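You operate a simulated robot arm through the tools that you are given. There is no shell and no other tool. Be economical: measure what you need, move in short steps, check, and stop when the job is done.

You are at the controls of a simulated two-armed robot. One attempt, no reset.

TASK
Take the orange hex cap and put it on the shelf under the fitting bench. Put the green-rim spool marked "100 mm" from the top of the green bench on the shelf under the fitting bench and the green-rim spool marked "60 mm" on the teal tray. Put the can marked "Stores" from the top of the teal bench in the fault tray and the can that says "Grease" on the lower shelf of the valve rack. Open the right cupboard door, fetch the spindle from the top of the teal bench and set it on the upper cupboard shelf and shut the door again. Do these in any order. Set down upright: green-rim spool, can.
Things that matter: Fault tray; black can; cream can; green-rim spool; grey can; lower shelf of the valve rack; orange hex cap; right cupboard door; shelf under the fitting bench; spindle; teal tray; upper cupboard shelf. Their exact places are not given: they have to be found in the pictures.

Only the result counts: the job must be done as asked and must still hold three seconds after the hand-in. Knocking over, shifting, dropping, spilling or breaking anything else fails it. Lids that push on must go on centred and level and be pressed home; caps that screw on are set level and turned clockwise until they are tight.

THE ROBOT
Two 7-joint arms with fingered hands on one trunk, on a base that drives. Base frame: it is fixed to the floor where the robot stands at the start and does not move with it; the origin is under the middle of the robot, x ahead of it, y to its left, z up. Lengths are in cm, angles in degrees, forces in N, time in s.
The left shoulder is at the start at [6.1, 18.2, 117.3], the right one opposite. With the tool pointing down near the work surface each hand reaches from about 10 to 82 cm from the robot's upright axis, wherever it stands, measured 20 degrees to its own side. Places, roughly: Fault tray (15x15 cm) [78, -232, 86]; black can, cream can, grey can [125, 225, 100]; green-rim spool [75, 200, 75]; lower shelf of the valve rack (24x88 cm) [442, 26, 80]; orange hex cap (4x3x2 cm) [50, -10, 80]; right cupboard door [430, -40, 40]; shelf under the fitting bench [120, 410, 30]; spindle (3x3x5 cm) [110, 140, 80]; teal tray (20x15x3 cm) [80, 160, 80]; upper cupboard shelf [410, -20, 40]. Payload 3.8 kg a hand.
The TCP of each hand is the grasp point between the finger pads, 3 cm short of the fingertips. In the tool frame z runs along the fingers and y along their closing line. Largest opening 10.4 cm; the body of the gripper starts 3.5 cm behind the TCP. The gripper is a hand of 4 fingers: y runs from the thumb to the fingers, the wrist lies at [-1.7, -10.4, -17.8] in the tool frame, and closing takes about 1.5 s.
Orientation is that of the tool frame in the base frame, as a unit quaternion [w, x, y, z]. With the fingers straight down and the wrist toward the robot, the tool's x, y and z point along [0, 1, 0], [1, 0, 0] and [0, 0, -1] of the base frame.

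THE INTERFACE
- The arms move only by the tool step_arm. It takes "left_moves", "right_moves" or both (then of equal length, played together; a hand with none holds still); each is a list that holds one entry, the list of rows, each a list of 7 numbers: the shift along the tool's x, y, z in units of 40 mm (1.0 is 40 mm), then the turn, a rotation vector about the tool's x, y, z in units of 5 degrees (1.0 is 5 degrees), then the gripper command, from -1 (fully open) to 1 (shut), values between in proportion. In form: [[[x, y, z, wx, wy, wz, hand], ...]]. A call has 1 to 10 rows; each row shifts and turns the commanded pose from where the row before left it, along the tool's axes as they then stand. A call with a number of a shift or a turn outside -1 to 1 is refused whole. Rows are played at 5 a second. More than 5 cm and 8.6 degrees between two rows, or a gripper value outside its range, and nothing of the call is played. A pose out of reach is approached as far as the arm can. The call stops where the force on the tool passes 40 N (or 10 N more than at its start, if that is more) or the arm is blocked; 0.2 s more then pass. Each finger travels about 7.2 cm/s and halts on what it meets, pressing with about 23 N; the grip force reading is that of the motor and also rises with nothing between the fingers. The clock runs only during rows and for 0.2 s after the last one: add rows that do not move to give the fingers time. The reply holds the time, the measured pose of the TCP, the force on the tool along the base axes, the opening and the grip force, in the units named above and with some noise, with the torque about the TCP (base axes, N m) and any sound that the robot's microphone picked up.
- Cameras (640 x 400 px; columns grow to the right, rows downward): "scene" is now at [14.23, -1.07, 135.18]; the picture's right is [-0.13, -0.99, 0.00], its down [-0.60, 0.08, -0.80] and it looks along [0.79, -0.10, -0.60] (base axes); focal length 263 px, centre (320, 200). "left" rides on the left gripper at [-6.6, -9, -12.6] in its tool frame; the picture's right is [-0.78, -0.30, 0.56], its down [0.57, -0.70, 0.42] and it looks along [0.27, 0.65, 0.71] (tool axes); focal length 275 px, centre (320, 200). "right" rides on the right gripper at [6.6, -9, -12.6] in its tool frame; the picture's right is [-0.78, 0.30, -0.56], its down [-0.57, -0.70, 0.42] and it looks along [-0.27, 0.65, 0.71] (tool axes); focal length 275 px, centre (320, 200).
- capture(camera): a new picture of that camera. No time passes.
- move_column(by): slides the trunk up (or, below 0, down) by that many cm; the arms and the scene camera ride with it, the base frame stays. It gives what a move gives, with no picture.
- base_move(legs): drives the robot by 1 to 6 legs, each [ahead, left, turn to the left] in cm, cm and degrees, along the robot's own axes; the way and the turn of a leg run together, so that a leg with both is an arc; at most 150 cm and 180 degrees a leg. The arms and the cameras ride along, it lands a little off, and it stops where it bumps. It gives what a move gives.
- set_grasp(shape, hand): the hand has 4 fingers and takes this shape, open, in about a second: jaw (thumb against the fingers, like two jaws); tri (thumb and two fingers); tip (a fingertip pinch); poke (one finger out to press); point (the index stretched); flat (the hand flat); cup (the hand cupped); fist (a fist). The gripper value then closes the fingers along that shape, each until it touches; the sizes above hold for jaw. It gives what a move gives, with no picture.
- turn_head(pan, tilt): turns the head with the scene camera to pan (to the left, within 86 degrees either way) and tilt (down, from -29 to 69), counted from straight ahead of the robot. It gives what a move gives.
- probe_pixels(camera, pixels): for up to 12 pixels [column, row] of the newest picture of that camera ("zoom" is the newest enlarged one), the place [x, y, z] in the base frame of the surface seen there, good to about 0.2 cm, but the place of the scene camera against the robot may be out by one fixed shift of up to 1.2 cm in any direction. No time passes.
- inspect(camera, box): a new picture of the part [left, top, right, bottom] of that camera's present view, enlarged. No time passes.
- close_job(): hands the job in; it is judged then, once.

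Go step by step. Measure first, check grasps and placings, and put right what went wrong. The budget is 138 turns and 160 pictures, counting those below and the enlarged ones. Unless the task says otherwise, let go and move clear before handing in.

The tools are called after "Emit:" by a JSON object that holds its "op" and its "data". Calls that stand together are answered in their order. step_arm: Moves the arms, as the interface text tells. Its arguments: {"type":"object","properties":{"left_moves":{"type":"array","items":{"type":"array","items":{"type":"array","items":{"type":"number"}}}},"right_moves":{"type":"array","items":{"type":"array","items":{"type":"array","items":{"type":"number"}}}}},"required":[]} The other tools are called the same way: move_column (by) slides the trunk up or down; set_grasp (shape, hand) gives the hand a shape; base_move (legs) drives the base; turn_head (pan, tilt) turns the head that bears the scene camera; capture (camera) takes a picture; probe_pixels (camera, pixels) gives the place of the surface under pixels of a picture; inspect (camera, box) takes an enlarged picture of a part of a camera's view; close_job () hands the job in.

At the start:

```text
time_s: 0.0
left_eef_pos: [57.59, 14.98, 118.92]
left_tcp_rot: [0.0, 0.707, 0.707, 0.0]
left_wrist_force: [0.0, 1.4, 0.1]
left_moment: [-0.03, -0.01, 0.02]
left_finger_gap: 10.37
left_finger_force: 0.0
left_shape: jaw
right_eef_pos: [48.11, -35.26, 104.25]
right_tcp_rot: [0.0, 0.707, 0.707, 0.0]
right_wrist_force: [-1.0, -0.3, 0.6]
right_moment: [0.01, -0.04, -0.01]
right_finger_gap: 10.37
right_finger_force: 0.1
right_shape: jaw
trunk travel left (down, up): [-32.5, 43.1]
robot x, y, heading: [0.05, -0.38, 0.2]
head pan, tilt: [-7.5, 37.2]
```

scene: 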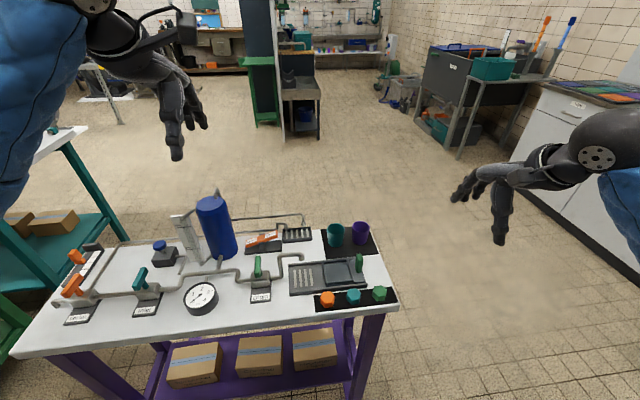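
right: 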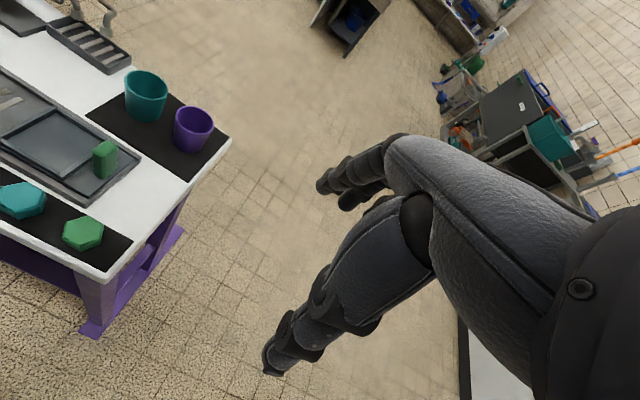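
left: 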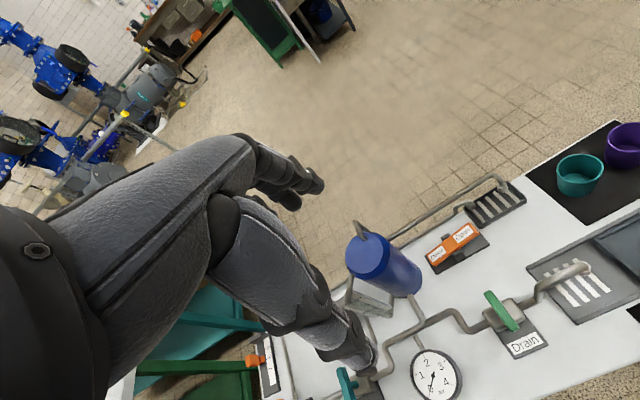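

The scene picture shows the orange hex cap near (327,299) on the front edge of the bench. I'll measure it and its surroundings, and enlarge the area.

Emit:
{"op": "probe_pixels", "data": {"camera": "scene", "pixels": [[327, 296], [327, 303], [321, 299], [334, 299], [353, 296], [379, 293], [340, 304], [300, 304], [380, 312], [20, 350]]}}

Emit:
{"op": "inspect", "data": {"camera": "scene", "box": [280, 210, 410, 320]}}

Emit:
{"op": "turn_head", "data": {"pan": 70, "tilt": 20}}

Emit:
{"op": "capture", "data": {"camera": "scene"}}

```text
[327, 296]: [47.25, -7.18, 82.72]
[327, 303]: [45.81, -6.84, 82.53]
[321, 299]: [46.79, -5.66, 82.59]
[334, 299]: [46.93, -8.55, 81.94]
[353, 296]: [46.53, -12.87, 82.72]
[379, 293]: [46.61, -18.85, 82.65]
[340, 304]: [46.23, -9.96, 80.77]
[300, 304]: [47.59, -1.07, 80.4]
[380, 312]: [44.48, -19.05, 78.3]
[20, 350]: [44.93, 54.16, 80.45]
```

```text
3.64 times, centred on (345, 265) of scene
```

zoom: 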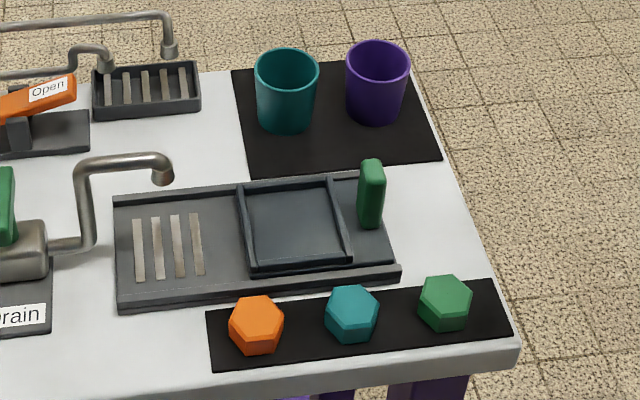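

```text
time_s: 1.5
left_eef_pos: [57.63, 15.03, 118.82]
left_tcp_rot: [0.0, 0.707, 0.707, 0.0]
left_wrist_force: [0.4, 0.6, 0.1]
left_moment: [-0.03, -0.02, 0.0]
left_finger_gap: 10.39
left_finger_force: 0.2
left_shape: jaw
right_eef_pos: [48.08, -35.2, 104.37]
right_tcp_rot: [0.0, 0.707, 0.707, 0.0]
right_wrist_force: [-0.8, 0.4, 0.2]
right_moment: [0.01, -0.02, 0.02]
right_finger_gap: 10.39
right_finger_force: 0.1
right_shape: jaw
trunk travel left (down, up): [-32.5, 43.1]
robot x, y, heading: [-0.55, -0.06, 0.0]
head pan, tilt: [70.0, 20.0]
```

```text
155 pictures are left
```

scene: 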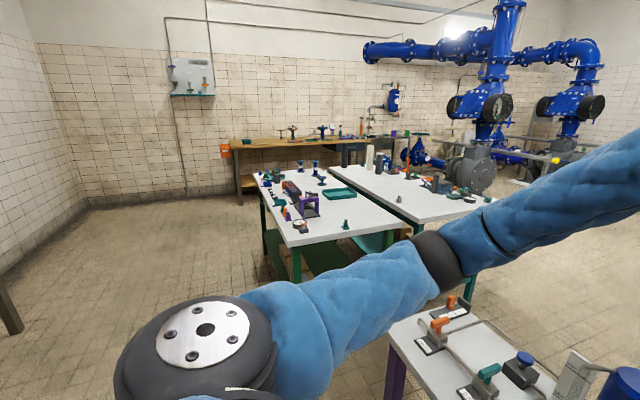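

The cap top is at about [46.6,-7.1,82.6] with the bench at 80.4. I'll look closer at the left benches, and check the right hand camera against the scene camera on the green cap (83,232).

Emit:
{"op": "inspect", "data": {"camera": "scene", "box": [220, 110, 500, 285]}}

Emit:
{"op": "capture", "data": {"camera": "right"}}

Emit:
{"op": "probe_pixels", "data": {"camera": "right", "pixels": [[83, 228], [22, 196], [100, 162], [190, 125], [110, 255], [60, 215]]}}

Emit:
{"op": "probe_pixels", "data": {"camera": "scene", "pixels": [[346, 224], [340, 194], [300, 228], [398, 200], [261, 180], [250, 190], [245, 148], [420, 180], [290, 280]]}}

```text
2.29 times, centred on (360, 198) of scene
```

zoom: 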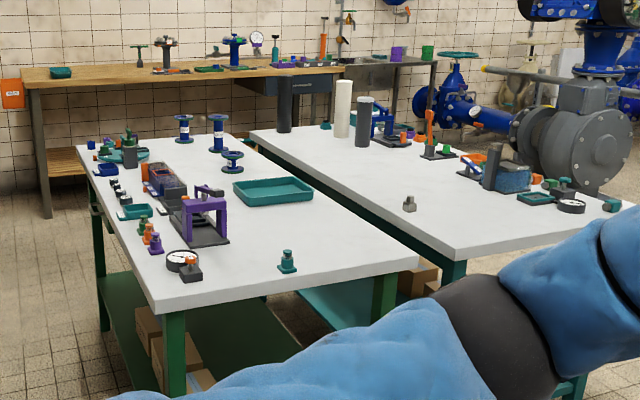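

```text
153 pictures are left
```

right: 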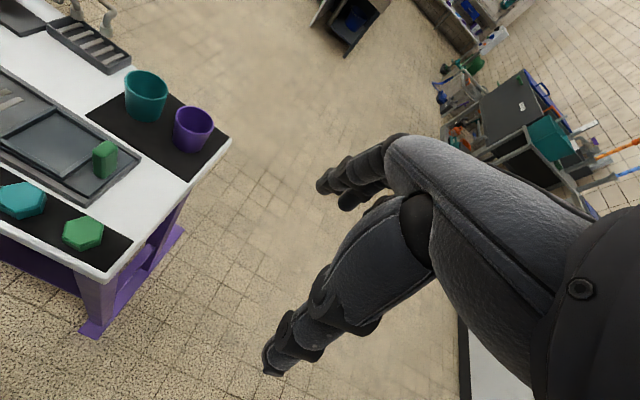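

```text
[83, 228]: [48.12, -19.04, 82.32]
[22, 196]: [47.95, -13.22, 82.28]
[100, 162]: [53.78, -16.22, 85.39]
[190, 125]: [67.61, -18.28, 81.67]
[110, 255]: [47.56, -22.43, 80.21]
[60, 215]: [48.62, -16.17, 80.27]
```

```text
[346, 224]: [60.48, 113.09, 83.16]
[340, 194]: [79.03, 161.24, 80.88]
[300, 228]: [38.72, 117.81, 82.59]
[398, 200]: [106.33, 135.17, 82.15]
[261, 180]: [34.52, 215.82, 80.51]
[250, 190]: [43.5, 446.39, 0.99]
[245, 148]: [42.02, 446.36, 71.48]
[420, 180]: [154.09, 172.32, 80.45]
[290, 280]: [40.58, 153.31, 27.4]
```

The hand camera reads the green cap about 1.2 cm further in x than the scene camera, so I'll trust the hand camera. I'll set the right hand to "tri" so that it misses the neighbouring cap, then bring it over the orange cap and look.

Emit:
{"op": "set_grasp", "data": {"hand": "right", "shape": "tri"}}

Emit:
{"op": "step_arm", "data": {"right_moves": [[[1, 0, 0, 0, 0, 0, -1], [1, 0, 0, 0, 0, 0, -1], [1, 0, 0, 0, 0, 0, -1], [1, 0, 0.3, 0, 0, 0, -1], [1, 0, 0.3, 0, 0, 0, -1], [1, 0, 0.4, 0, 0, 0, -1], [1, 0, 0.5, 0, 0, 0, -1], [0, 0, 0, 0, 0, 0, -1]]]}}

Emit:
{"op": "capture", "data": {"camera": "right"}}

```text
time_s: 2.4
left_eef_pos: [57.65, 14.89, 118.74]
left_tcp_rot: [0.001, 0.707, 0.707, 0.0]
left_wrist_force: [-0.5, -0.3, 1.1]
left_moment: [-0.04, -0.02, 0.0]
left_finger_gap: 10.39
left_finger_force: 0.1
left_shape: jaw
right_eef_pos: [48.03, -35.3, 104.34]
right_tcp_rot: [0.0, 0.707, 0.707, 0.0]
right_wrist_force: [0.0, -0.1, 0.5]
right_moment: [0.0, 0.01, 0.01]
right_finger_gap: 10.34
right_finger_force: 0.0
right_shape: tri
trunk travel left (down, up): [-32.5, 43.1]
robot x, y, heading: [0.22, -0.08, 0.0]
head pan, tilt: [70.0, 20.0]
```

```text
time_s: 4.2
left_eef_pos: [57.68, 14.94, 118.84]
left_tcp_rot: [-0.001, 0.708, 0.707, 0.0]
left_wrist_force: [0.4, -0.1, -0.6]
left_moment: [0.0, -0.01, -0.02]
left_finger_gap: 10.36
left_finger_force: 0.0
left_shape: jaw
right_eef_pos: [48.0, -7.26, 98.62]
right_tcp_rot: [0.0, 0.707, 0.707, 0.0]
right_wrist_force: [-1.1, -0.2, -0.2]
right_moment: [0.02, 0.03, -0.03]
right_finger_gap: 10.36
right_finger_force: 0.1
right_shape: tri
trunk travel left (down, up): [-32.5, 43.1]
robot x, y, heading: [0.23, -0.39, 0.2]
head pan, tilt: [70.0, 20.0]
```

```text
152 pictures are left
```

right: 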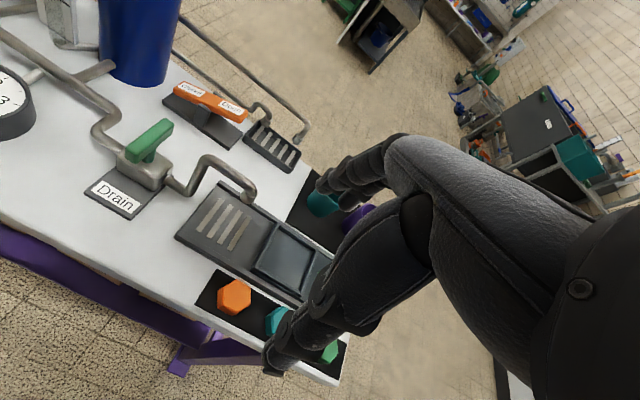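

The orange cap is at (235,295) in the right camera. I'll measure it, and the tray's front rim behind it.

Emit:
{"op": "probe_pixels", "data": {"camera": "right", "pixels": [[234, 292], [222, 288], [250, 291], [236, 281], [230, 303], [270, 311], [262, 293], [230, 268], [210, 290], [275, 370], [325, 185], [305, 277]]}}

Emit:
{"op": "inspect", "data": {"camera": "right", "box": [190, 240, 350, 340]}}

```text
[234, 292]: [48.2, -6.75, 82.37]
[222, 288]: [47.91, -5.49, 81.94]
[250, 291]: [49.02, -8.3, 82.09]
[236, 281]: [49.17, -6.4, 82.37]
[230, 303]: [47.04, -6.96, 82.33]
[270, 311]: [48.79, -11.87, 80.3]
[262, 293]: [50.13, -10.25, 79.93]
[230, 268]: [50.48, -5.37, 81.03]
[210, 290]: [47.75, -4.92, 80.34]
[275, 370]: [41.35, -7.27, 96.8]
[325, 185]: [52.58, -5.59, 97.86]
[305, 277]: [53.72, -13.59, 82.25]
```

```text
4.00 times, centred on (270, 290) of right
```

zoom: 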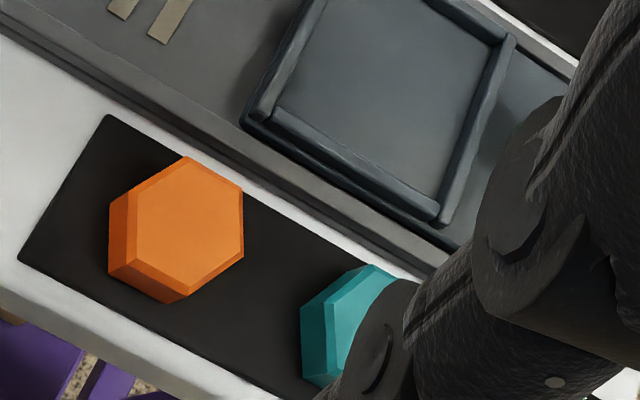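

The cap centre is about [48.2,-6.9], and the grey tray starts at x≈50.5, so a finger behind it won't fit. I'll turn the hand -90° about its axis so that it closes along y, and partly close it to clear the teal cap.

Emit:
{"op": "step_arm", "data": {"right_moves": [[[0, 0, 0, 0, 0, -1, -0.3], [0, 0, 0, 0, 0, -1, -0.3], [0, 0, 0, 0, 0, -1, -0.3], [0, 0, 0, 0, 0, -1, -0.3], [0, 0, 0, 0, 0, -1, -0.3], [0, 0, 0, 0, 0, -1, -0.3], [0, 0, 0, 0, 0, -1, -0.3], [0, 0, 0, 0, 0, -1, -0.3], [0, 0, 0, 0, 0, -1, -0.3]]]}}

Emit:
{"op": "step_arm", "data": {"right_moves": [[[0, 0, 0, 0, 0, -1, -0.3], [0, 0, 0, 0, 0, -1, -0.3], [0, 0, 0, 0, 0, -1, -0.3], [0, 0, 0, 0, 0, -1, -0.3], [0, 0, 0, 0, 0, -1, -0.3], [0, 0, 0, 0, 0, -1, -0.3], [0, 0, 0, 0, 0, -1, -0.3], [0, 0, 0, 0, 0, -1, -0.3], [0, 0, 0, 0, 0, -1, -0.3]]]}}

Emit:
{"op": "capture", "data": {"camera": "right"}}

Emit:
{"op": "turn_head", "data": {"pan": -7, "tilt": 45}}

Emit:
{"op": "capture", "data": {"camera": "scene"}}

```text
time_s: 6.2
left_eef_pos: [57.58, 14.96, 118.78]
left_tcp_rot: [0.0, 0.707, 0.707, 0.0]
left_wrist_force: [0.6, 0.0, 0.3]
left_moment: [0.02, -0.03, 0.05]
left_finger_gap: 10.36
left_finger_force: 0.1
left_shape: jaw
right_eef_pos: [47.98, -7.22, 98.22]
right_tcp_rot: [-0.001, 0.38, 0.925, 0.0]
right_wrist_force: [-0.3, -0.3, 0.3]
right_moment: [-0.02, -0.01, 0.01]
right_finger_gap: 6.79
right_finger_force: 0.1
right_shape: tri
trunk travel left (down, up): [-32.5, 43.1]
robot x, y, heading: [0.12, 0.05, 0.1]
head pan, tilt: [70.0, 20.0]
```

```text
time_s: 8.2
left_eef_pos: [57.74, 14.99, 118.76]
left_tcp_rot: [0.0, 0.708, 0.706, 0.0]
left_wrist_force: [0.1, -0.1, 0.2]
left_moment: [-0.01, -0.03, -0.03]
left_finger_gap: 10.38
left_finger_force: 0.1
left_shape: jaw
right_eef_pos: [48.12, -7.29, 98.26]
right_tcp_rot: [0.0, -0.001, 1.0, 0.0]
right_wrist_force: [0.2, 0.0, -0.1]
right_moment: [0.01, 0.0, 0.03]
right_finger_gap: 6.8
right_finger_force: 0.1
right_shape: tri
trunk travel left (down, up): [-32.5, 43.1]
robot x, y, heading: [-0.02, -0.01, 0.1]
head pan, tilt: [70.0, 20.0]
```

```text
150 pictures are left
```

right: 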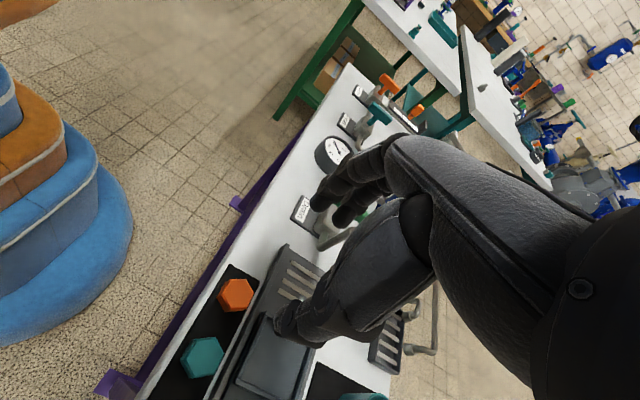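

```text
time_s: 9.7
left_eef_pos: [57.7, 14.85, 118.73]
left_tcp_rot: [-0.001, 0.708, 0.707, -0.001]
left_wrist_force: [-0.6, -0.9, -0.1]
left_moment: [-0.02, 0.01, -0.03]
left_finger_gap: 10.37
left_finger_force: 0.1
left_shape: jaw
right_eef_pos: [48.05, -7.31, 98.35]
right_tcp_rot: [0.0, 0.0, 1.0, 0.0]
right_wrist_force: [-0.8, 0.9, 0.3]
right_moment: [0.0, -0.01, 0.01]
right_finger_gap: 6.81
right_finger_force: 0.1
right_shape: tri
trunk travel left (down, up): [-32.5, 43.1]
robot x, y, heading: [-0.03, -0.05, -0.1]
head pan, tilt: [-7.0, 45.0]
```

```text
149 pictures are left
```

scene: 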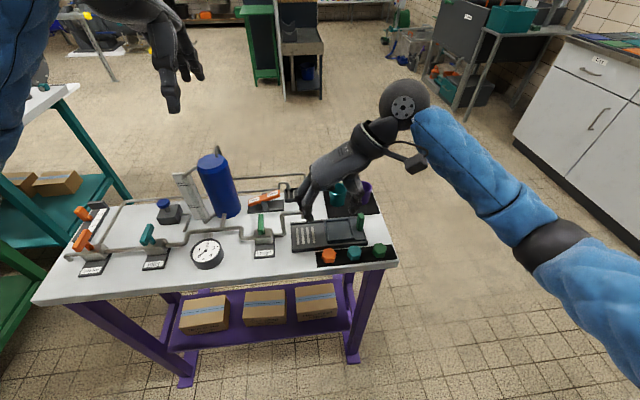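

The hand is now across the cap. I'll measure the fingertips in the right view (thumb at (285,325), fingers at (318,200)) against the cap.

Emit:
{"op": "probe_pixels", "data": {"camera": "right", "pixels": [[280, 325], [290, 338], [278, 312], [318, 195], [312, 207], [340, 222], [345, 210], [235, 295], [245, 285], [222, 300], [235, 280], [232, 307]]}}

Emit:
{"op": "inspect", "data": {"camera": "right", "box": [180, 120, 440, 380]}}

```text
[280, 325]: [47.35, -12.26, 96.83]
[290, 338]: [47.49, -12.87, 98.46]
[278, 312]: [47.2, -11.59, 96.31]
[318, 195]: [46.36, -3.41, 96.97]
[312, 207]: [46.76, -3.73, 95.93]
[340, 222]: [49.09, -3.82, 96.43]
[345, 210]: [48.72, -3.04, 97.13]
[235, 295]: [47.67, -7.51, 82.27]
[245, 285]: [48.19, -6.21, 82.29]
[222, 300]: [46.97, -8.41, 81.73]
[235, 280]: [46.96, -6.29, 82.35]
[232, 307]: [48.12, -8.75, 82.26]
```

```text
1.54 times, centred on (310, 250) of right
```

zoom: 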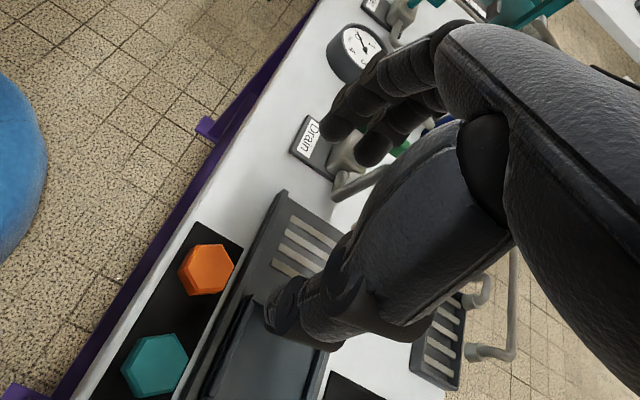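

The tips need a narrower opening and a slight shift away from the teal cap. I'll descend until the tips sit about 0.6 cm above the mat.

Emit:
{"op": "step_arm", "data": {"right_moves": [[[0.09, 0.15, 0, 0, 0, 0, -0.05], [0, 0, 0.7, 0, 0, 0, -0.05], [0, 0, 0.7, 0, 0, 0, -0.05], [0, 0, 0.7, 0, 0, 0, -0.05], [0, 0, 0.5, 0, 0, 0, -0.05], [0, 0, 0, 0, 0, 0, -0.05]]]}}

Emit:
{"op": "inspect", "data": {"camera": "right", "box": [180, 120, 440, 380]}}

```text
time_s: 11.1
left_eef_pos: [57.54, 14.92, 118.76]
left_tcp_rot: [0.001, 0.707, 0.707, -0.001]
left_wrist_force: [-0.6, 0.4, -0.4]
left_moment: [0.04, -0.01, 0.02]
left_finger_gap: 10.37
left_finger_force: 0.1
left_shape: jaw
right_eef_pos: [47.8, -6.55, 87.89]
right_tcp_rot: [0.0, 0.0, 1.0, -0.001]
right_wrist_force: [-0.5, -0.2, 0.2]
right_moment: [0.01, 0.02, -0.01]
right_finger_gap: 5.49
right_finger_force: 0.1
right_shape: tri
trunk travel left (down, up): [-32.5, 43.1]
robot x, y, heading: [-0.09, -0.0, 0.1]
head pan, tilt: [-7.0, 45.0]
```

```text
1.54 times, centred on (310, 250) of right
```

zoom: 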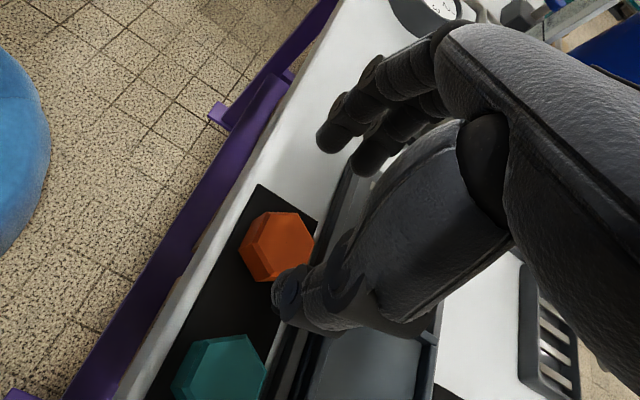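

Thumb and fingers straddle the cap from above. I'll measure once more in this zoom before the final drop.

Emit:
{"op": "probe_pixels", "data": {"camera": "zoom", "pixels": [[285, 240], [265, 250], [300, 250], [275, 222], [255, 255], [285, 295], [280, 283], [325, 140], [360, 160], [250, 340]]}}

```text
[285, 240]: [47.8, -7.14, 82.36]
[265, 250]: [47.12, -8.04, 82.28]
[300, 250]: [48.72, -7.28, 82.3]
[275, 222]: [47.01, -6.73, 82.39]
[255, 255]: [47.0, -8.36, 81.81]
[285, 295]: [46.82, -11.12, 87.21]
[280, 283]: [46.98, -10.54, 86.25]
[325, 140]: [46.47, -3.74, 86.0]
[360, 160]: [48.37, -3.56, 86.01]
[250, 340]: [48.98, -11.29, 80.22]
```

The clearances look right: thumb at y≈-10.3, cap edge at about -8.9, fingers at -3.7. I'll descend 3.9 cm and close.

Emit:
{"op": "step_arm", "data": {"right_moves": [[[0, 0.04, 0.5, 0, 0, 0, -0.05], [0, 0, 0.47, 0, 0, 0, -0.05], [0, 0, 0, 0, 0, 0, 0.2], [0, 0, 0, 0, 0, 0, 0.6], [0, 0, 0, 0, 0, 0, 1], [0, 0, 0, 0, 0, 0, 1], [0, 0, 0, 0, 0, 0, 1], [0, 0, 0, 0, 0, 0, 1], [0, 0, 0, 0, 0, 0, 1]]]}}

Emit:
{"op": "inspect", "data": {"camera": "right", "box": [180, 120, 440, 380]}}

```text
time_s: 13.1
left_eef_pos: [57.66, 14.91, 118.81]
left_tcp_rot: [0.0, 0.707, 0.707, 0.001]
left_wrist_force: [0.2, -0.1, 0.6]
left_moment: [-0.05, -0.05, 0.0]
left_finger_gap: 10.4
left_finger_force: 0.0
left_shape: jaw
right_eef_pos: [47.81, -6.49, 84.12]
right_tcp_rot: [0.0, 0.0, 1.0, 0.0]
right_wrist_force: [0.1, 0.1, 0.6]
right_moment: [-0.03, -0.01, 0.0]
right_finger_gap: 2.42
right_finger_force: 22.8
right_shape: tri
trunk travel left (down, up): [-32.5, 43.1]
robot x, y, heading: [-0.2, -0.14, -0.2]
head pan, tilt: [-7.0, 45.0]
```

```text
1.54 times, centred on (310, 250) of right
```

zoom: 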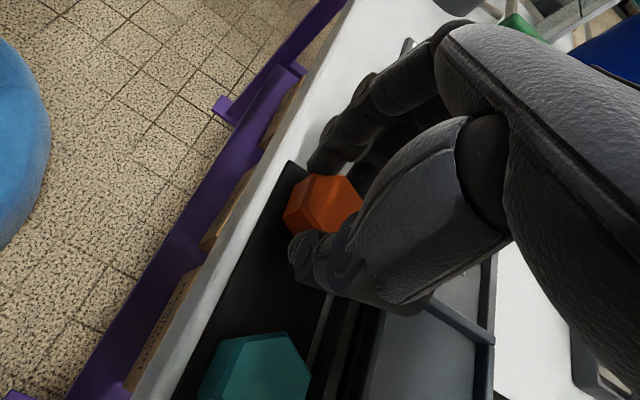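

The fingers are stopped at 2.4 cm with 23 N on the cap. I'll lift it and check.

Emit:
{"op": "step_arm", "data": {"right_moves": [[[0, 0, -0.4, 0, 0, 0, 1], [0, 0, -0.8, 0, 0, 0, 1], [0, 0, -0.9, 0, 0, 0, 1], [0, 0, -1, 0, 0, 0, 1], [0, 0, -1, 0, 0, 0, 1], [0, 0, -1, 0, 0, 0, 1]]]}}

Emit:
{"op": "capture", "data": {"camera": "right"}}

```text
time_s: 14.5
left_eef_pos: [57.57, 14.95, 118.83]
left_tcp_rot: [0.0, 0.707, 0.707, 0.0]
left_wrist_force: [0.9, 0.3, -0.5]
left_moment: [-0.03, -0.03, 0.03]
left_finger_gap: 10.34
left_finger_force: 0.0
left_shape: jaw
right_eef_pos: [47.97, -6.53, 104.42]
right_tcp_rot: [0.0, -0.001, 1.0, -0.001]
right_wrist_force: [-0.4, 0.2, 0.0]
right_moment: [0.0, 0.01, 0.01]
right_finger_gap: 2.4
right_finger_force: 23.2
right_shape: tri
trunk travel left (down, up): [-32.5, 43.1]
robot x, y, heading: [0.08, -0.09, 0.0]
head pan, tilt: [-7.0, 45.0]
```

```text
145 pictures are left
```

right: 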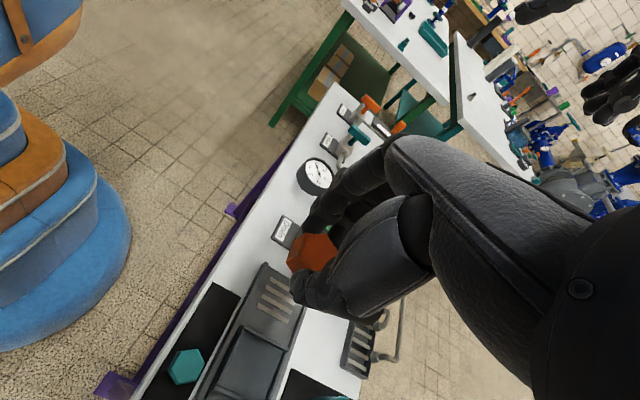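

The cap is held (orange at (310,250) between the fingers). I'll raise the trunk a little and drive left along the green bench to find the spools.

Emit:
{"op": "base_move", "data": {"legs": [[-20, 0, 0], [0, 150, 0], [0, 40, 0]]}}

Emit:
{"op": "turn_head", "data": {"pan": 0, "tilt": 30}}

Emit:
{"op": "capture", "data": {"camera": "scene"}}

```text
time_s: 25.3
left_eef_pos: [41.68, 204.74, 118.8]
left_tcp_rot: [-0.001, 0.718, 0.696, 0.0]
left_wrist_force: [0.3, -0.6, 0.4]
left_moment: [-0.03, 0.01, 0.04]
left_finger_gap: 10.38
left_finger_force: 0.1
left_shape: jaw
right_eef_pos: [31.3, 183.73, 104.41]
right_tcp_rot: [0.0, 0.016, 1.0, -0.001]
right_wrist_force: [-0.1, -0.7, 0.1]
right_moment: [0.01, 0.01, -0.02]
right_finger_gap: 2.41
right_finger_force: 22.9
right_shape: tri
trunk travel left (down, up): [-32.5, 43.1]
robot x, y, heading: [-16.51, 191.87, -1.9]
head pan, tilt: [-7.0, 45.0]
```

```text
time_s: 26.1
left_eef_pos: [41.62, 204.77, 118.81]
left_tcp_rot: [0.001, 0.718, 0.696, 0.0]
left_wrist_force: [-0.7, -0.4, 0.2]
left_moment: [-0.03, -0.02, 0.02]
left_finger_gap: 10.36
left_finger_force: 0.0
left_shape: jaw
right_eef_pos: [31.19, 183.7, 104.46]
right_tcp_rot: [0.0, 0.016, 1.0, 0.0]
right_wrist_force: [-0.4, 0.5, 0.2]
right_moment: [0.0, -0.03, -0.01]
right_finger_gap: 2.4
right_finger_force: 23.3
right_shape: tri
trunk travel left (down, up): [-32.5, 43.1]
robot x, y, heading: [-16.57, 191.77, -1.6]
head pan, tilt: [0.0, 30.0]
```

```text
144 pictures are left
```

scene: 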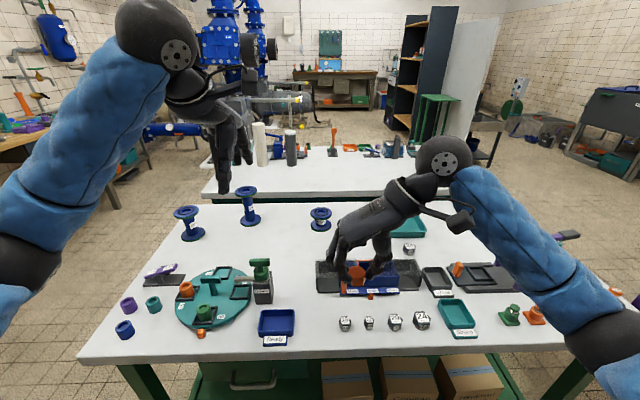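

Three blue spools sit at (188,222), (248,205) and (320,218). I'll enlarge them and probe places.

Emit:
{"op": "inspect", "data": {"camera": "scene", "box": [160, 110, 460, 300]}}

Emit:
{"op": "probe_pixels", "data": {"camera": "scene", "pixels": [[184, 210], [248, 190], [320, 211], [192, 238], [250, 224], [321, 230], [408, 228], [261, 140], [291, 145], [240, 150], [100, 350], [172, 208]]}}

Emit:
{"op": "capture", "data": {"camera": "left"}}

```text
2.11 times, centred on (310, 205) of scene
```

zoom: 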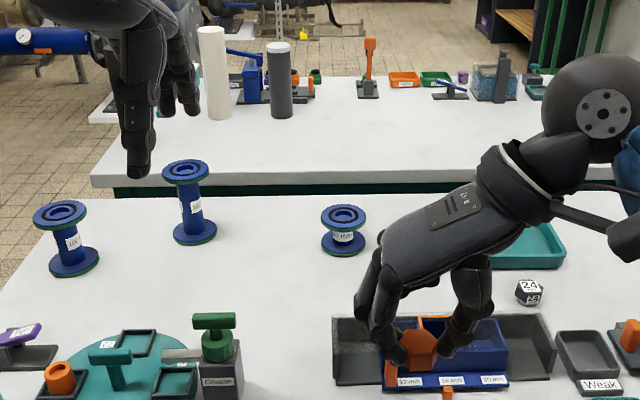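

```text
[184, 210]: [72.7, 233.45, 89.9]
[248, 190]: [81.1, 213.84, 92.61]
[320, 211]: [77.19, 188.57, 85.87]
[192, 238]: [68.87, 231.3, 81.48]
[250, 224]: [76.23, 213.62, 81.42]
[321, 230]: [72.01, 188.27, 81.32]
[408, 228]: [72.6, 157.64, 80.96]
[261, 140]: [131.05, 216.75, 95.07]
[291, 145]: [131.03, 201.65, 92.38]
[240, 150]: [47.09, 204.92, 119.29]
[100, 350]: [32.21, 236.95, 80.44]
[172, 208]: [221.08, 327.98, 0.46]
```

```text
142 pictures are left
```

left: 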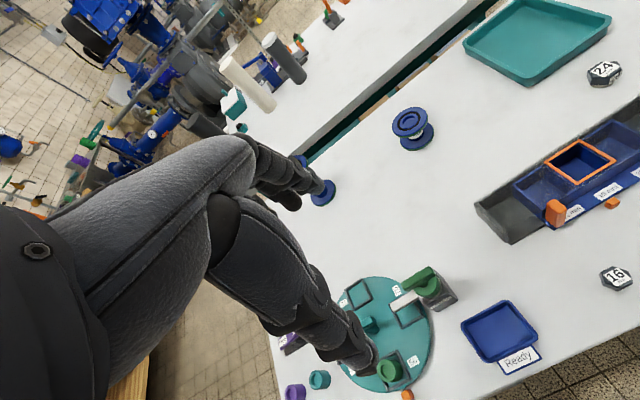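

Spool tops are at z≈90, 92.6 and 86, so roughly 100, 120 and 60 mm. I'll zoom the labels to be sure.

Emit:
{"op": "inspect", "data": {"camera": "scene", "box": [170, 180, 270, 245]}}

Emit:
{"op": "inspect", "data": {"camera": "scene", "box": [295, 195, 345, 235]}}

```text
6.15 times, centred on (220, 212) of scene
```

zoom: 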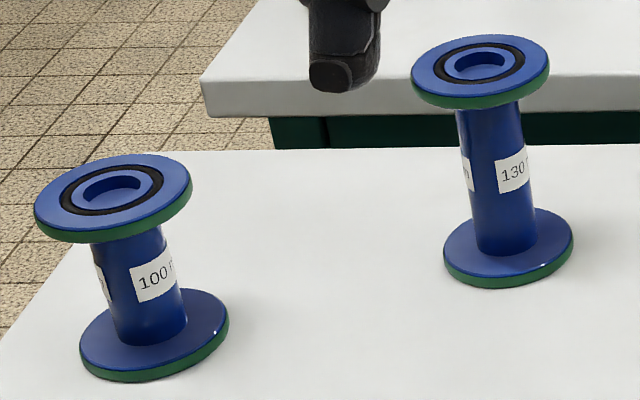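

```text
10.00 times, centred on (320, 215) of scene
```

zoom: 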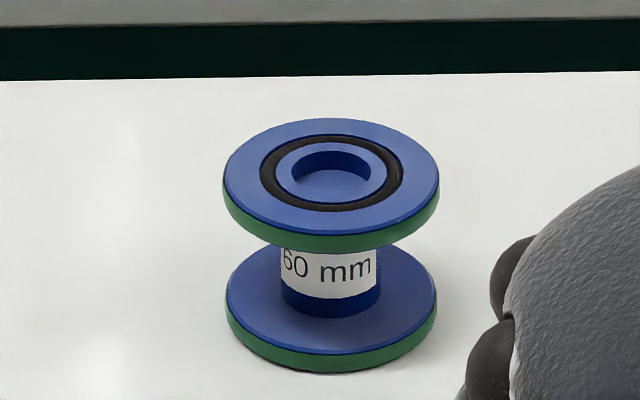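

A is the 100 mm spool (about [71,232]) and C is the 60 mm one (about [75,188]). I'll move the right hand with the cap up and aside, then drive closer to the bench.

Emit:
{"op": "step_arm", "data": {"right_moves": [[[0, 0, -1, 0, 0, 0, 1], [0, 0, -1, 0, 0, 0, 1], [0, -1, -1, 0, 0, 0, 1], [0, -1, 0, 0, 0, 0, 1], [0, -1, 0, 0, 0, 0, 1], [0, -1, 0, 0, 0, 0, 1], [0, -1, 0, 0, 0, 0, 1]]]}}

Emit:
{"op": "base_move", "data": {"legs": [[12, 0, 0], [0, -12, -12]]}}

Emit:
{"op": "capture", "data": {"camera": "scene"}}

```text
refused: row 3 steps farther than a row can; nothing moved
```

```text
time_s: 28.2
left_eef_pos: [53.63, 180.05, 118.7]
left_tcp_rot: [-0.001, 0.787, 0.616, 0.001]
left_wrist_force: [0.2, -0.9, 0.2]
left_moment: [0.03, -0.04, 0.01]
left_finger_gap: 10.37
left_finger_force: 0.0
left_shape: jaw
right_eef_pos: [39.07, 161.57, 104.28]
right_tcp_rot: [0.001, 0.121, 0.993, 0.001]
right_wrist_force: [0.2, -0.3, 0.0]
right_moment: [0.04, 0.01, 0.01]
right_finger_gap: 2.42
right_finger_force: 23.6
right_shape: tri
trunk travel left (down, up): [-32.5, 43.1]
robot x, y, heading: [-5.94, 179.71, -13.7]
head pan, tilt: [0.0, 30.0]
```

```text
139 pictures are left
```

scene: 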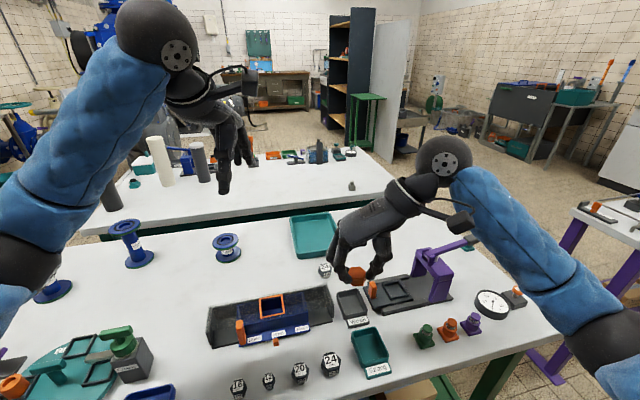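

The base moved without a bump. I'll raise and swing the right hand aside, and bring the left hand above the 60 mm spool for a close measurement.

Emit:
{"op": "step_arm", "data": {"right_moves": [[[0, 0, -1, 0, 0, 0, 1], [0, 0, -1, 0, 0, 0, 1], [0, -1, 0, 0, 0, 0, 1], [0, -1, 0, 0, 0, 0, 1], [0, -1, 0, 0, 0, 0, 1], [0, -1, 0, 0, 0, 0, 1], [0, -0.5, 0, 0, 0, 0, 1]]], "left_moves": [[[0.5, 0.65, 0.7, 0, 0, 0, -1], [0.5, 0.65, 0.7, 0, 0, 0, -1], [0.5, 0.65, 0.7, 0, 0, 0, -1], [0.5, 0.65, 0.7, 0, 0, 0, -1], [0.5, 0.65, 0.7, 0, 0, 0, -1], [0.5, 0.65, 0.7, 0, 0, 0, -1], [0, 0, 0, 0, 0, 0, -1]]]}}

Emit:
{"op": "capture", "data": {"camera": "left"}}

Emit:
{"op": "capture", "data": {"camera": "scene"}}

```text
time_s: 29.8
left_eef_pos: [71.71, 188.24, 101.85]
left_tcp_rot: [-0.001, 0.788, 0.616, 0.001]
left_wrist_force: [0.2, 0.1, 0.6]
left_moment: [0.0, 0.02, 0.0]
left_finger_gap: 10.39
left_finger_force: 0.0
left_shape: jaw
right_eef_pos: [34.91, 144.25, 112.26]
right_tcp_rot: [-0.001, 0.121, 0.993, 0.001]
right_wrist_force: [0.2, -0.5, 0.1]
right_moment: [-0.02, -0.01, -0.03]
right_finger_gap: 2.41
right_finger_force: 23.7
right_shape: tri
trunk travel left (down, up): [-32.5, 43.1]
robot x, y, heading: [-5.46, 179.04, -13.9]
head pan, tilt: [0.0, 30.0]
```

```text
138 pictures are left
```

left: 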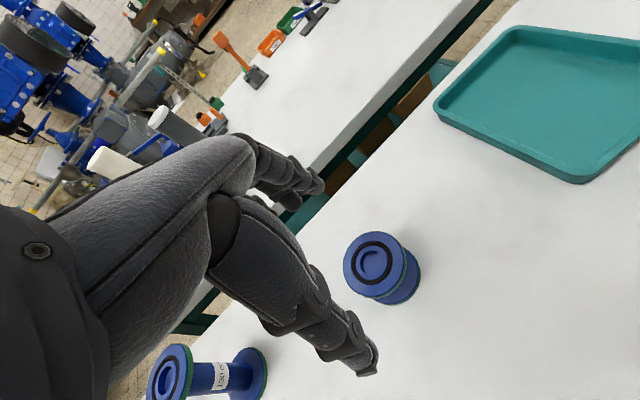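

```text
137 pictures are left
```

scene: 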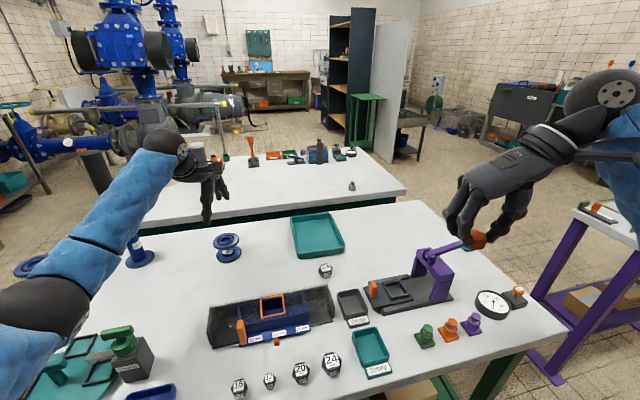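

Spool C is at (375,265) in the left view and the tray is at upper right. I'll probe both, including the tray rim.

Emit:
{"op": "probe_pixels", "data": {"camera": "left", "pixels": [[352, 250], [368, 299], [402, 262], [375, 235], [374, 263], [390, 300], [440, 115], [583, 180], [515, 30], [520, 100], [480, 120], [550, 160]]}}

Emit:
{"op": "inspect", "data": {"camera": "left", "box": [320, 210, 440, 330]}}

Emit:
{"op": "probe_pixels", "data": {"camera": "scene", "pixels": [[227, 238], [292, 218], [300, 256], [328, 213], [342, 248], [318, 235], [228, 258]]}}

```text
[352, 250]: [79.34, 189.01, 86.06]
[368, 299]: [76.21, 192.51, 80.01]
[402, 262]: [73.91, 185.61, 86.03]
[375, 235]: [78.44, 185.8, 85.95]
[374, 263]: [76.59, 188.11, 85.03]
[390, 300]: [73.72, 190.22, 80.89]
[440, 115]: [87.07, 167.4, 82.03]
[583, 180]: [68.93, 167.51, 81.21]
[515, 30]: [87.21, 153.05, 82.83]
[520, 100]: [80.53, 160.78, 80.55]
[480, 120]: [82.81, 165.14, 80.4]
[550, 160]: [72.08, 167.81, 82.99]
```

```text
3.33 times, centred on (380, 270) of left
```

zoom: 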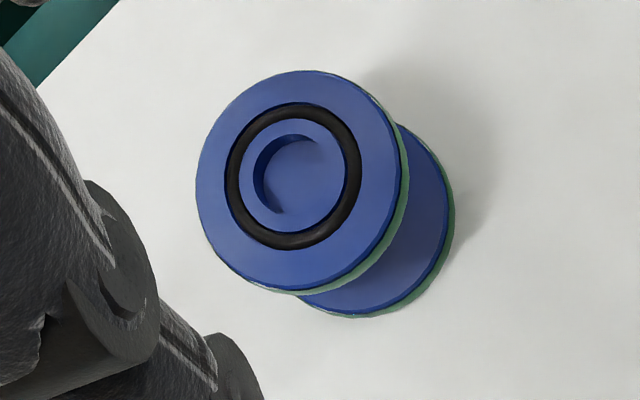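

```text
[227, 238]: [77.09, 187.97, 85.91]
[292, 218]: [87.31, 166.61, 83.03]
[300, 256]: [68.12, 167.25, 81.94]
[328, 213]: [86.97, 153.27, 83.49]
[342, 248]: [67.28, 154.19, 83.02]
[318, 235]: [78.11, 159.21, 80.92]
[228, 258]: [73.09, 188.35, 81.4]
```

Spool C's centre is about [76.6,187.8] with its top at 86, and the tray spans x 68–87, y 153–167.5, floor 80.5. I'll move over C and come down in stages.

Emit:
{"op": "step_arm", "data": {"left_moves": [[[0.19, 0.6, 0, 0, 0, 0, -1], [0, 0.6, 0.4, 0, 0, 0, -1], [0, 0, 0.9, 0, 0, 0, -1], [0, 0, 0.9, 0, 0, 0, -1], [0, 0, 0, 0, 0, 0, -1]]]}}

Emit:
{"op": "capture", "data": {"camera": "left"}}

```text
time_s: 31.0
left_eef_pos: [76.76, 187.59, 93.02]
left_tcp_rot: [0.0, 0.788, 0.616, 0.0]
left_wrist_force: [-0.3, -0.6, -0.3]
left_moment: [-0.03, 0.01, -0.02]
left_finger_gap: 10.39
left_finger_force: 0.1
left_shape: jaw
right_eef_pos: [34.91, 144.24, 112.39]
right_tcp_rot: [0.0, 0.121, 0.993, -0.001]
right_wrist_force: [-0.4, 0.8, 0.2]
right_moment: [-0.01, 0.0, 0.0]
right_finger_gap: 2.36
right_finger_force: 22.8
right_shape: tri
trunk travel left (down, up): [-32.5, 43.1]
robot x, y, heading: [-5.92, 179.3, -13.7]
head pan, tilt: [0.0, 30.0]
```

```text
135 pictures are left
```

left: 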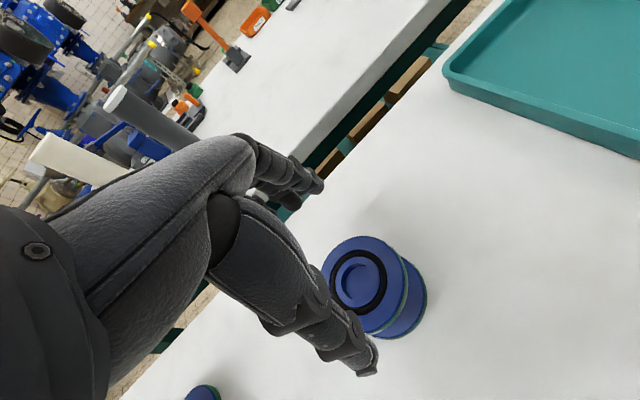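

The spool's top is centred at (360,285), between thumb and fingers. I'll probe to refine.

Emit:
{"op": "probe_pixels", "data": {"camera": "left", "pixels": [[362, 240], [400, 280], [385, 318], [328, 262], [342, 280], [370, 372], [355, 350], [318, 185], [295, 195]]}}

```text
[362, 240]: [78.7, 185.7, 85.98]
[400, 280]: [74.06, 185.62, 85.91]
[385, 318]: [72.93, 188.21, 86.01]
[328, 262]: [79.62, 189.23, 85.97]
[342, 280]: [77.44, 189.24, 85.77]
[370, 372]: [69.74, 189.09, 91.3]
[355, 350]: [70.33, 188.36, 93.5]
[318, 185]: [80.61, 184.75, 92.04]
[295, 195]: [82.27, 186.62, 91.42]
```

The circle fit gives a centre of [76.4,188.2] and radius 3.45. I'll correct, descend to z≈85.5 and close.

Emit:
{"op": "step_arm", "data": {"left_moves": [[[0.12, -0.12, 0.4, 0, 0, 0, -1], [0, 0, 0.75, 0, 0, 0, -1], [0, 0, 0.75, 0, 0, 0, -1], [0, 0, 0, 0, 0, 0, -0.4], [0, 0, 0, 0, 0, 0, 0], [0, 0, 0, 0, 0, 0, 0.5], [0, 0, 0, 0, 0, 0, 1], [0, 0, 0, 0, 0, 0, 1], [0, 0, 0, 0, 0, 0, 1], [0, 0, 0, 0, 0, 0, 1]]]}}

Emit:
{"op": "capture", "data": {"camera": "left"}}

```text
time_s: 33.2
left_eef_pos: [75.63, 188.37, 85.48]
left_tcp_rot: [0.0, 0.787, 0.616, -0.001]
left_wrist_force: [0.2, -0.7, 0.3]
left_moment: [-0.01, 0.02, 0.01]
left_finger_gap: 5.28
left_finger_force: 22.9
left_shape: jaw
left hand out of reach, approached as far as the arm can: row 3
right_eef_pos: [34.97, 144.28, 112.26]
right_tcp_rot: [0.0, 0.12, 0.993, 0.0]
right_wrist_force: [0.1, -0.5, -1.2]
right_moment: [0.02, 0.01, -0.02]
right_finger_gap: 2.39
right_finger_force: 23.4
right_shape: tri
trunk travel left (down, up): [-32.5, 43.1]
robot x, y, heading: [-6.04, 179.42, -13.9]
head pan, tilt: [0.0, 30.0]
```

```text
134 pictures are left
```

left: 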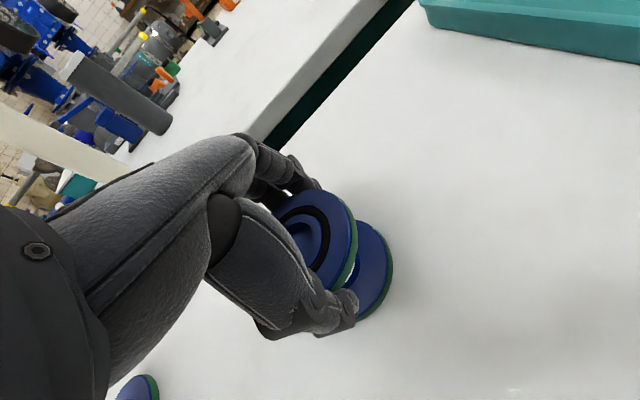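

The hand is closed around the flange, gap 5.3 with 23 N, though the arm was at its reach limit. I'll lift and check.

Emit:
{"op": "step_arm", "data": {"left_moves": [[[0, 0, -0.3, 0, 0, 0, 1], [0, 0, -0.5, 0, 0, 0, 1], [0, -0.3, -0.8, 0, 0, 0, 1], [0, -0.5, -0.8, 0, 0, 0, 1], [0, -0.5, 0, 0, 0, 0, 1]]]}}

Emit:
{"op": "capture", "data": {"camera": "left"}}

Emit:
{"op": "inspect", "data": {"camera": "scene", "box": [150, 150, 350, 290]}}

```text
time_s: 34.4
left_eef_pos: [70.55, 189.52, 95.2]
left_tcp_rot: [-0.001, 0.788, 0.616, -0.001]
left_wrist_force: [0.0, -0.9, -1.6]
left_moment: [0.0, -0.04, 0.02]
left_finger_gap: 5.28
left_finger_force: 22.4
left_shape: jaw
right_eef_pos: [34.86, 144.24, 112.35]
right_tcp_rot: [0.0, 0.121, 0.993, -0.001]
right_wrist_force: [-0.1, 0.8, 0.4]
right_moment: [0.04, -0.01, 0.02]
right_finger_gap: 2.42
right_finger_force: 23.0
right_shape: tri
trunk travel left (down, up): [-32.5, 43.1]
robot x, y, heading: [-5.66, 179.47, -14.1]
head pan, tilt: [0.0, 30.0]
```

```text
133 pictures are left
```

left: 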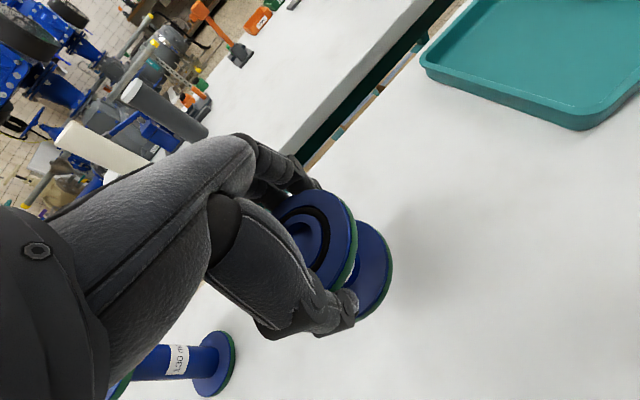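

```text
2.86 times, centred on (250, 220) of scene
```

zoom: 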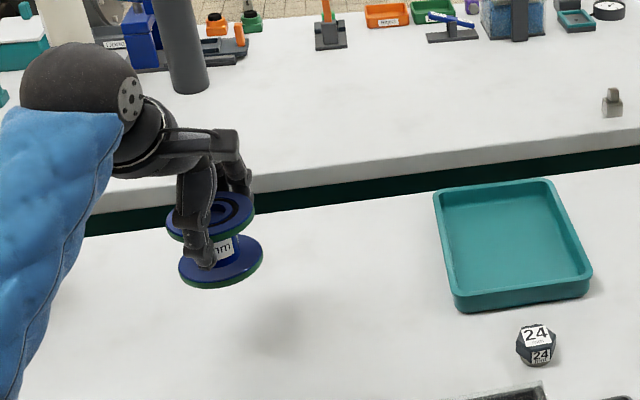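

The 60 mm spool is held level. I'll raise it, turn the base to the right to bring the tray into the left hand's reach, and look.

Emit:
{"op": "step_arm", "data": {"left_moves": [[[0, -0.2, -1, 0, 0, 0, 1], [0, -0.2, -1, 0, 0, 0, 1], [0, 0, -0.6, 0, 0, 0, 1]]]}}

Emit:
{"op": "base_move", "data": {"legs": [[5, -11, -24]]}}

Emit:
{"op": "turn_head", "data": {"pan": 25, "tilt": 35}}

Emit:
{"op": "capture", "data": {"camera": "left"}}

Emit:
{"op": "capture", "data": {"camera": "scene"}}

```text
time_s: 35.2
left_eef_pos: [69.14, 189.78, 105.68]
left_tcp_rot: [0.0, 0.787, 0.616, -0.001]
left_wrist_force: [-1.2, -0.1, -1.8]
left_moment: [-0.02, -0.02, 0.0]
left_finger_gap: 5.26
left_finger_force: 23.2
left_shape: jaw
right_eef_pos: [34.89, 144.09, 112.22]
right_tcp_rot: [0.0, 0.121, 0.993, 0.0]
right_wrist_force: [-1.0, 0.2, -1.0]
right_moment: [-0.02, 0.04, 0.0]
right_finger_gap: 2.41
right_finger_force: 23.3
right_shape: tri
trunk travel left (down, up): [-32.5, 43.1]
robot x, y, heading: [-5.5, 179.58, -14.0]
head pan, tilt: [0.0, 30.0]
```

```text
time_s: 36.8
left_eef_pos: [66.38, 146.38, 105.58]
left_tcp_rot: [-0.001, 0.898, 0.441, 0.0]
left_wrist_force: [0.2, 0.3, -1.5]
left_moment: [0.03, 0.01, -0.02]
left_finger_gap: 5.22
left_finger_force: 23.0
left_shape: jaw
right_eef_pos: [16.85, 118.41, 112.25]
right_tcp_rot: [0.0, 0.323, 0.946, 0.0]
right_wrist_force: [-1.2, 0.3, -0.6]
right_moment: [0.01, 0.02, 0.03]
right_finger_gap: 2.38
right_finger_force: 22.9
right_shape: tri
trunk travel left (down, up): [-32.5, 43.1]
robot x, y, heading: [-5.89, 167.3, -37.6]
head pan, tilt: [0.0, 30.0]
```

```text
time_s: 37.7
left_eef_pos: [66.43, 146.37, 105.63]
left_tcp_rot: [-0.001, 0.898, 0.441, 0.0]
left_wrist_force: [0.0, -0.4, -1.2]
left_moment: [0.04, -0.03, 0.01]
left_finger_gap: 5.25
left_finger_force: 22.2
left_shape: jaw
right_eef_pos: [16.89, 118.59, 112.3]
right_tcp_rot: [0.0, 0.322, 0.947, 0.0]
right_wrist_force: [-0.1, 0.0, -0.5]
right_moment: [0.0, -0.02, -0.01]
right_finger_gap: 2.4
right_finger_force: 23.0
right_shape: tri
trunk travel left (down, up): [-32.5, 43.1]
robot x, y, heading: [-5.91, 167.37, -37.7]
head pan, tilt: [25.0, 35.0]
```

```text
131 pictures are left
```

left: 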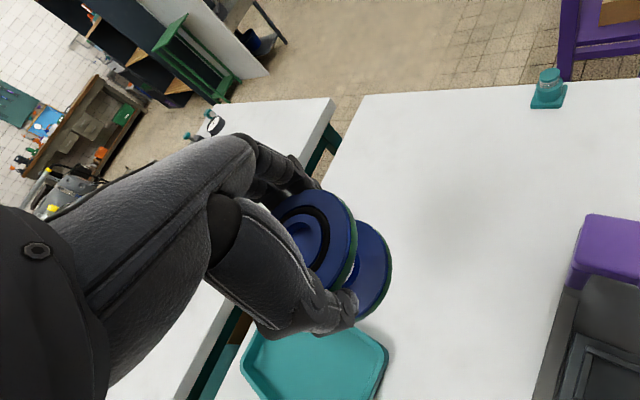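

```text
130 pictures are left
```

scene: 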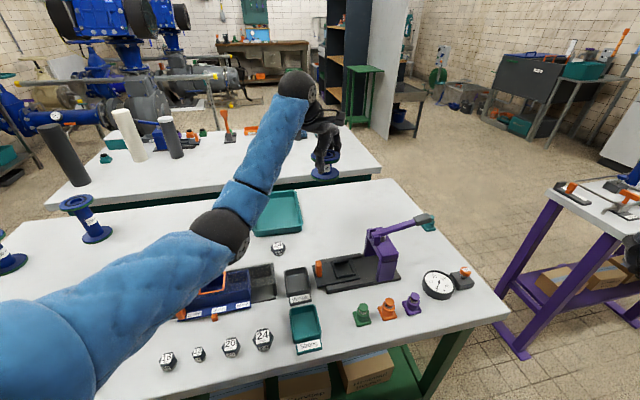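

The tray lies to the hand's left now. I'll move over the tray centre and descend partway, then check.

Emit:
{"op": "step_arm", "data": {"left_moves": [[[0.9, -0.1, 0, 0, 0, 0, 1], [0.9, -0.1, 0, 0, 0, 0, 1], [0.9, -0.12, 0, 0, 0, 0, 1], [0.8, 0, 0, 0, 0, 0, 1], [0.8, 0, 0, 0, 0, 0, 1], [0, 0, 0.8, 0, 0, 0, 1], [0, 0, 0.8, 0, 0, 0, 1], [0, 0, 0.8, 0, 0, 0, 1], [0, 0, 0.6, 0, 0, 0, 1], [0, 0, 0, 0, 0, 0, 1]]]}}

Emit:
{"op": "capture", "data": {"camera": "left"}}

Emit:
{"op": "inspect", "data": {"camera": "scene", "box": [200, 120, 360, 260]}}

```text
time_s: 39.9
left_eef_pos: [75.99, 160.98, 93.53]
left_tcp_rot: [0.0, 0.898, 0.44, 0.0]
left_wrist_force: [0.0, 0.3, -2.1]
left_moment: [0.01, -0.03, -0.01]
left_finger_gap: 5.25
left_finger_force: 22.6
left_shape: jaw
right_eef_pos: [16.85, 118.64, 112.27]
right_tcp_rot: [0.001, 0.322, 0.947, 0.0]
right_wrist_force: [-0.7, 0.0, -0.4]
right_moment: [0.03, -0.02, 0.01]
right_finger_gap: 2.4
right_finger_force: 23.4
right_shape: tri
trunk travel left (down, up): [-32.5, 43.1]
robot x, y, heading: [-6.06, 167.34, -37.8]
head pan, tilt: [25.0, 35.0]
```

```text
129 pictures are left
```

left: 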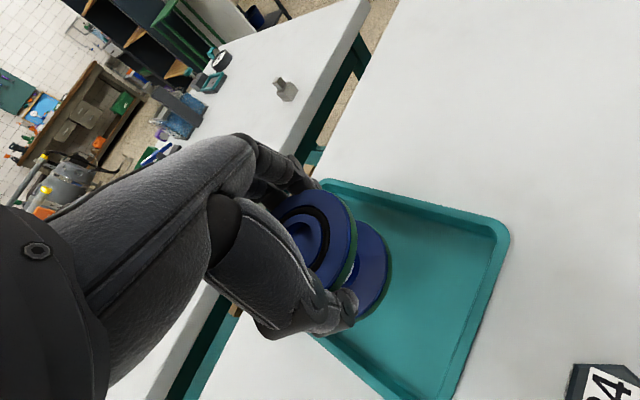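

```text
2.86 times, centred on (280, 190) of scene
```

zoom: 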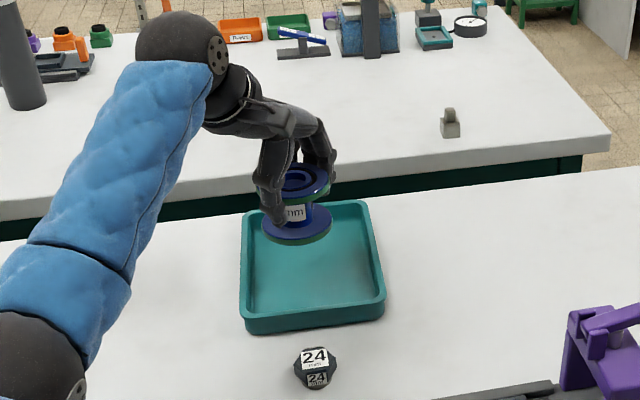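

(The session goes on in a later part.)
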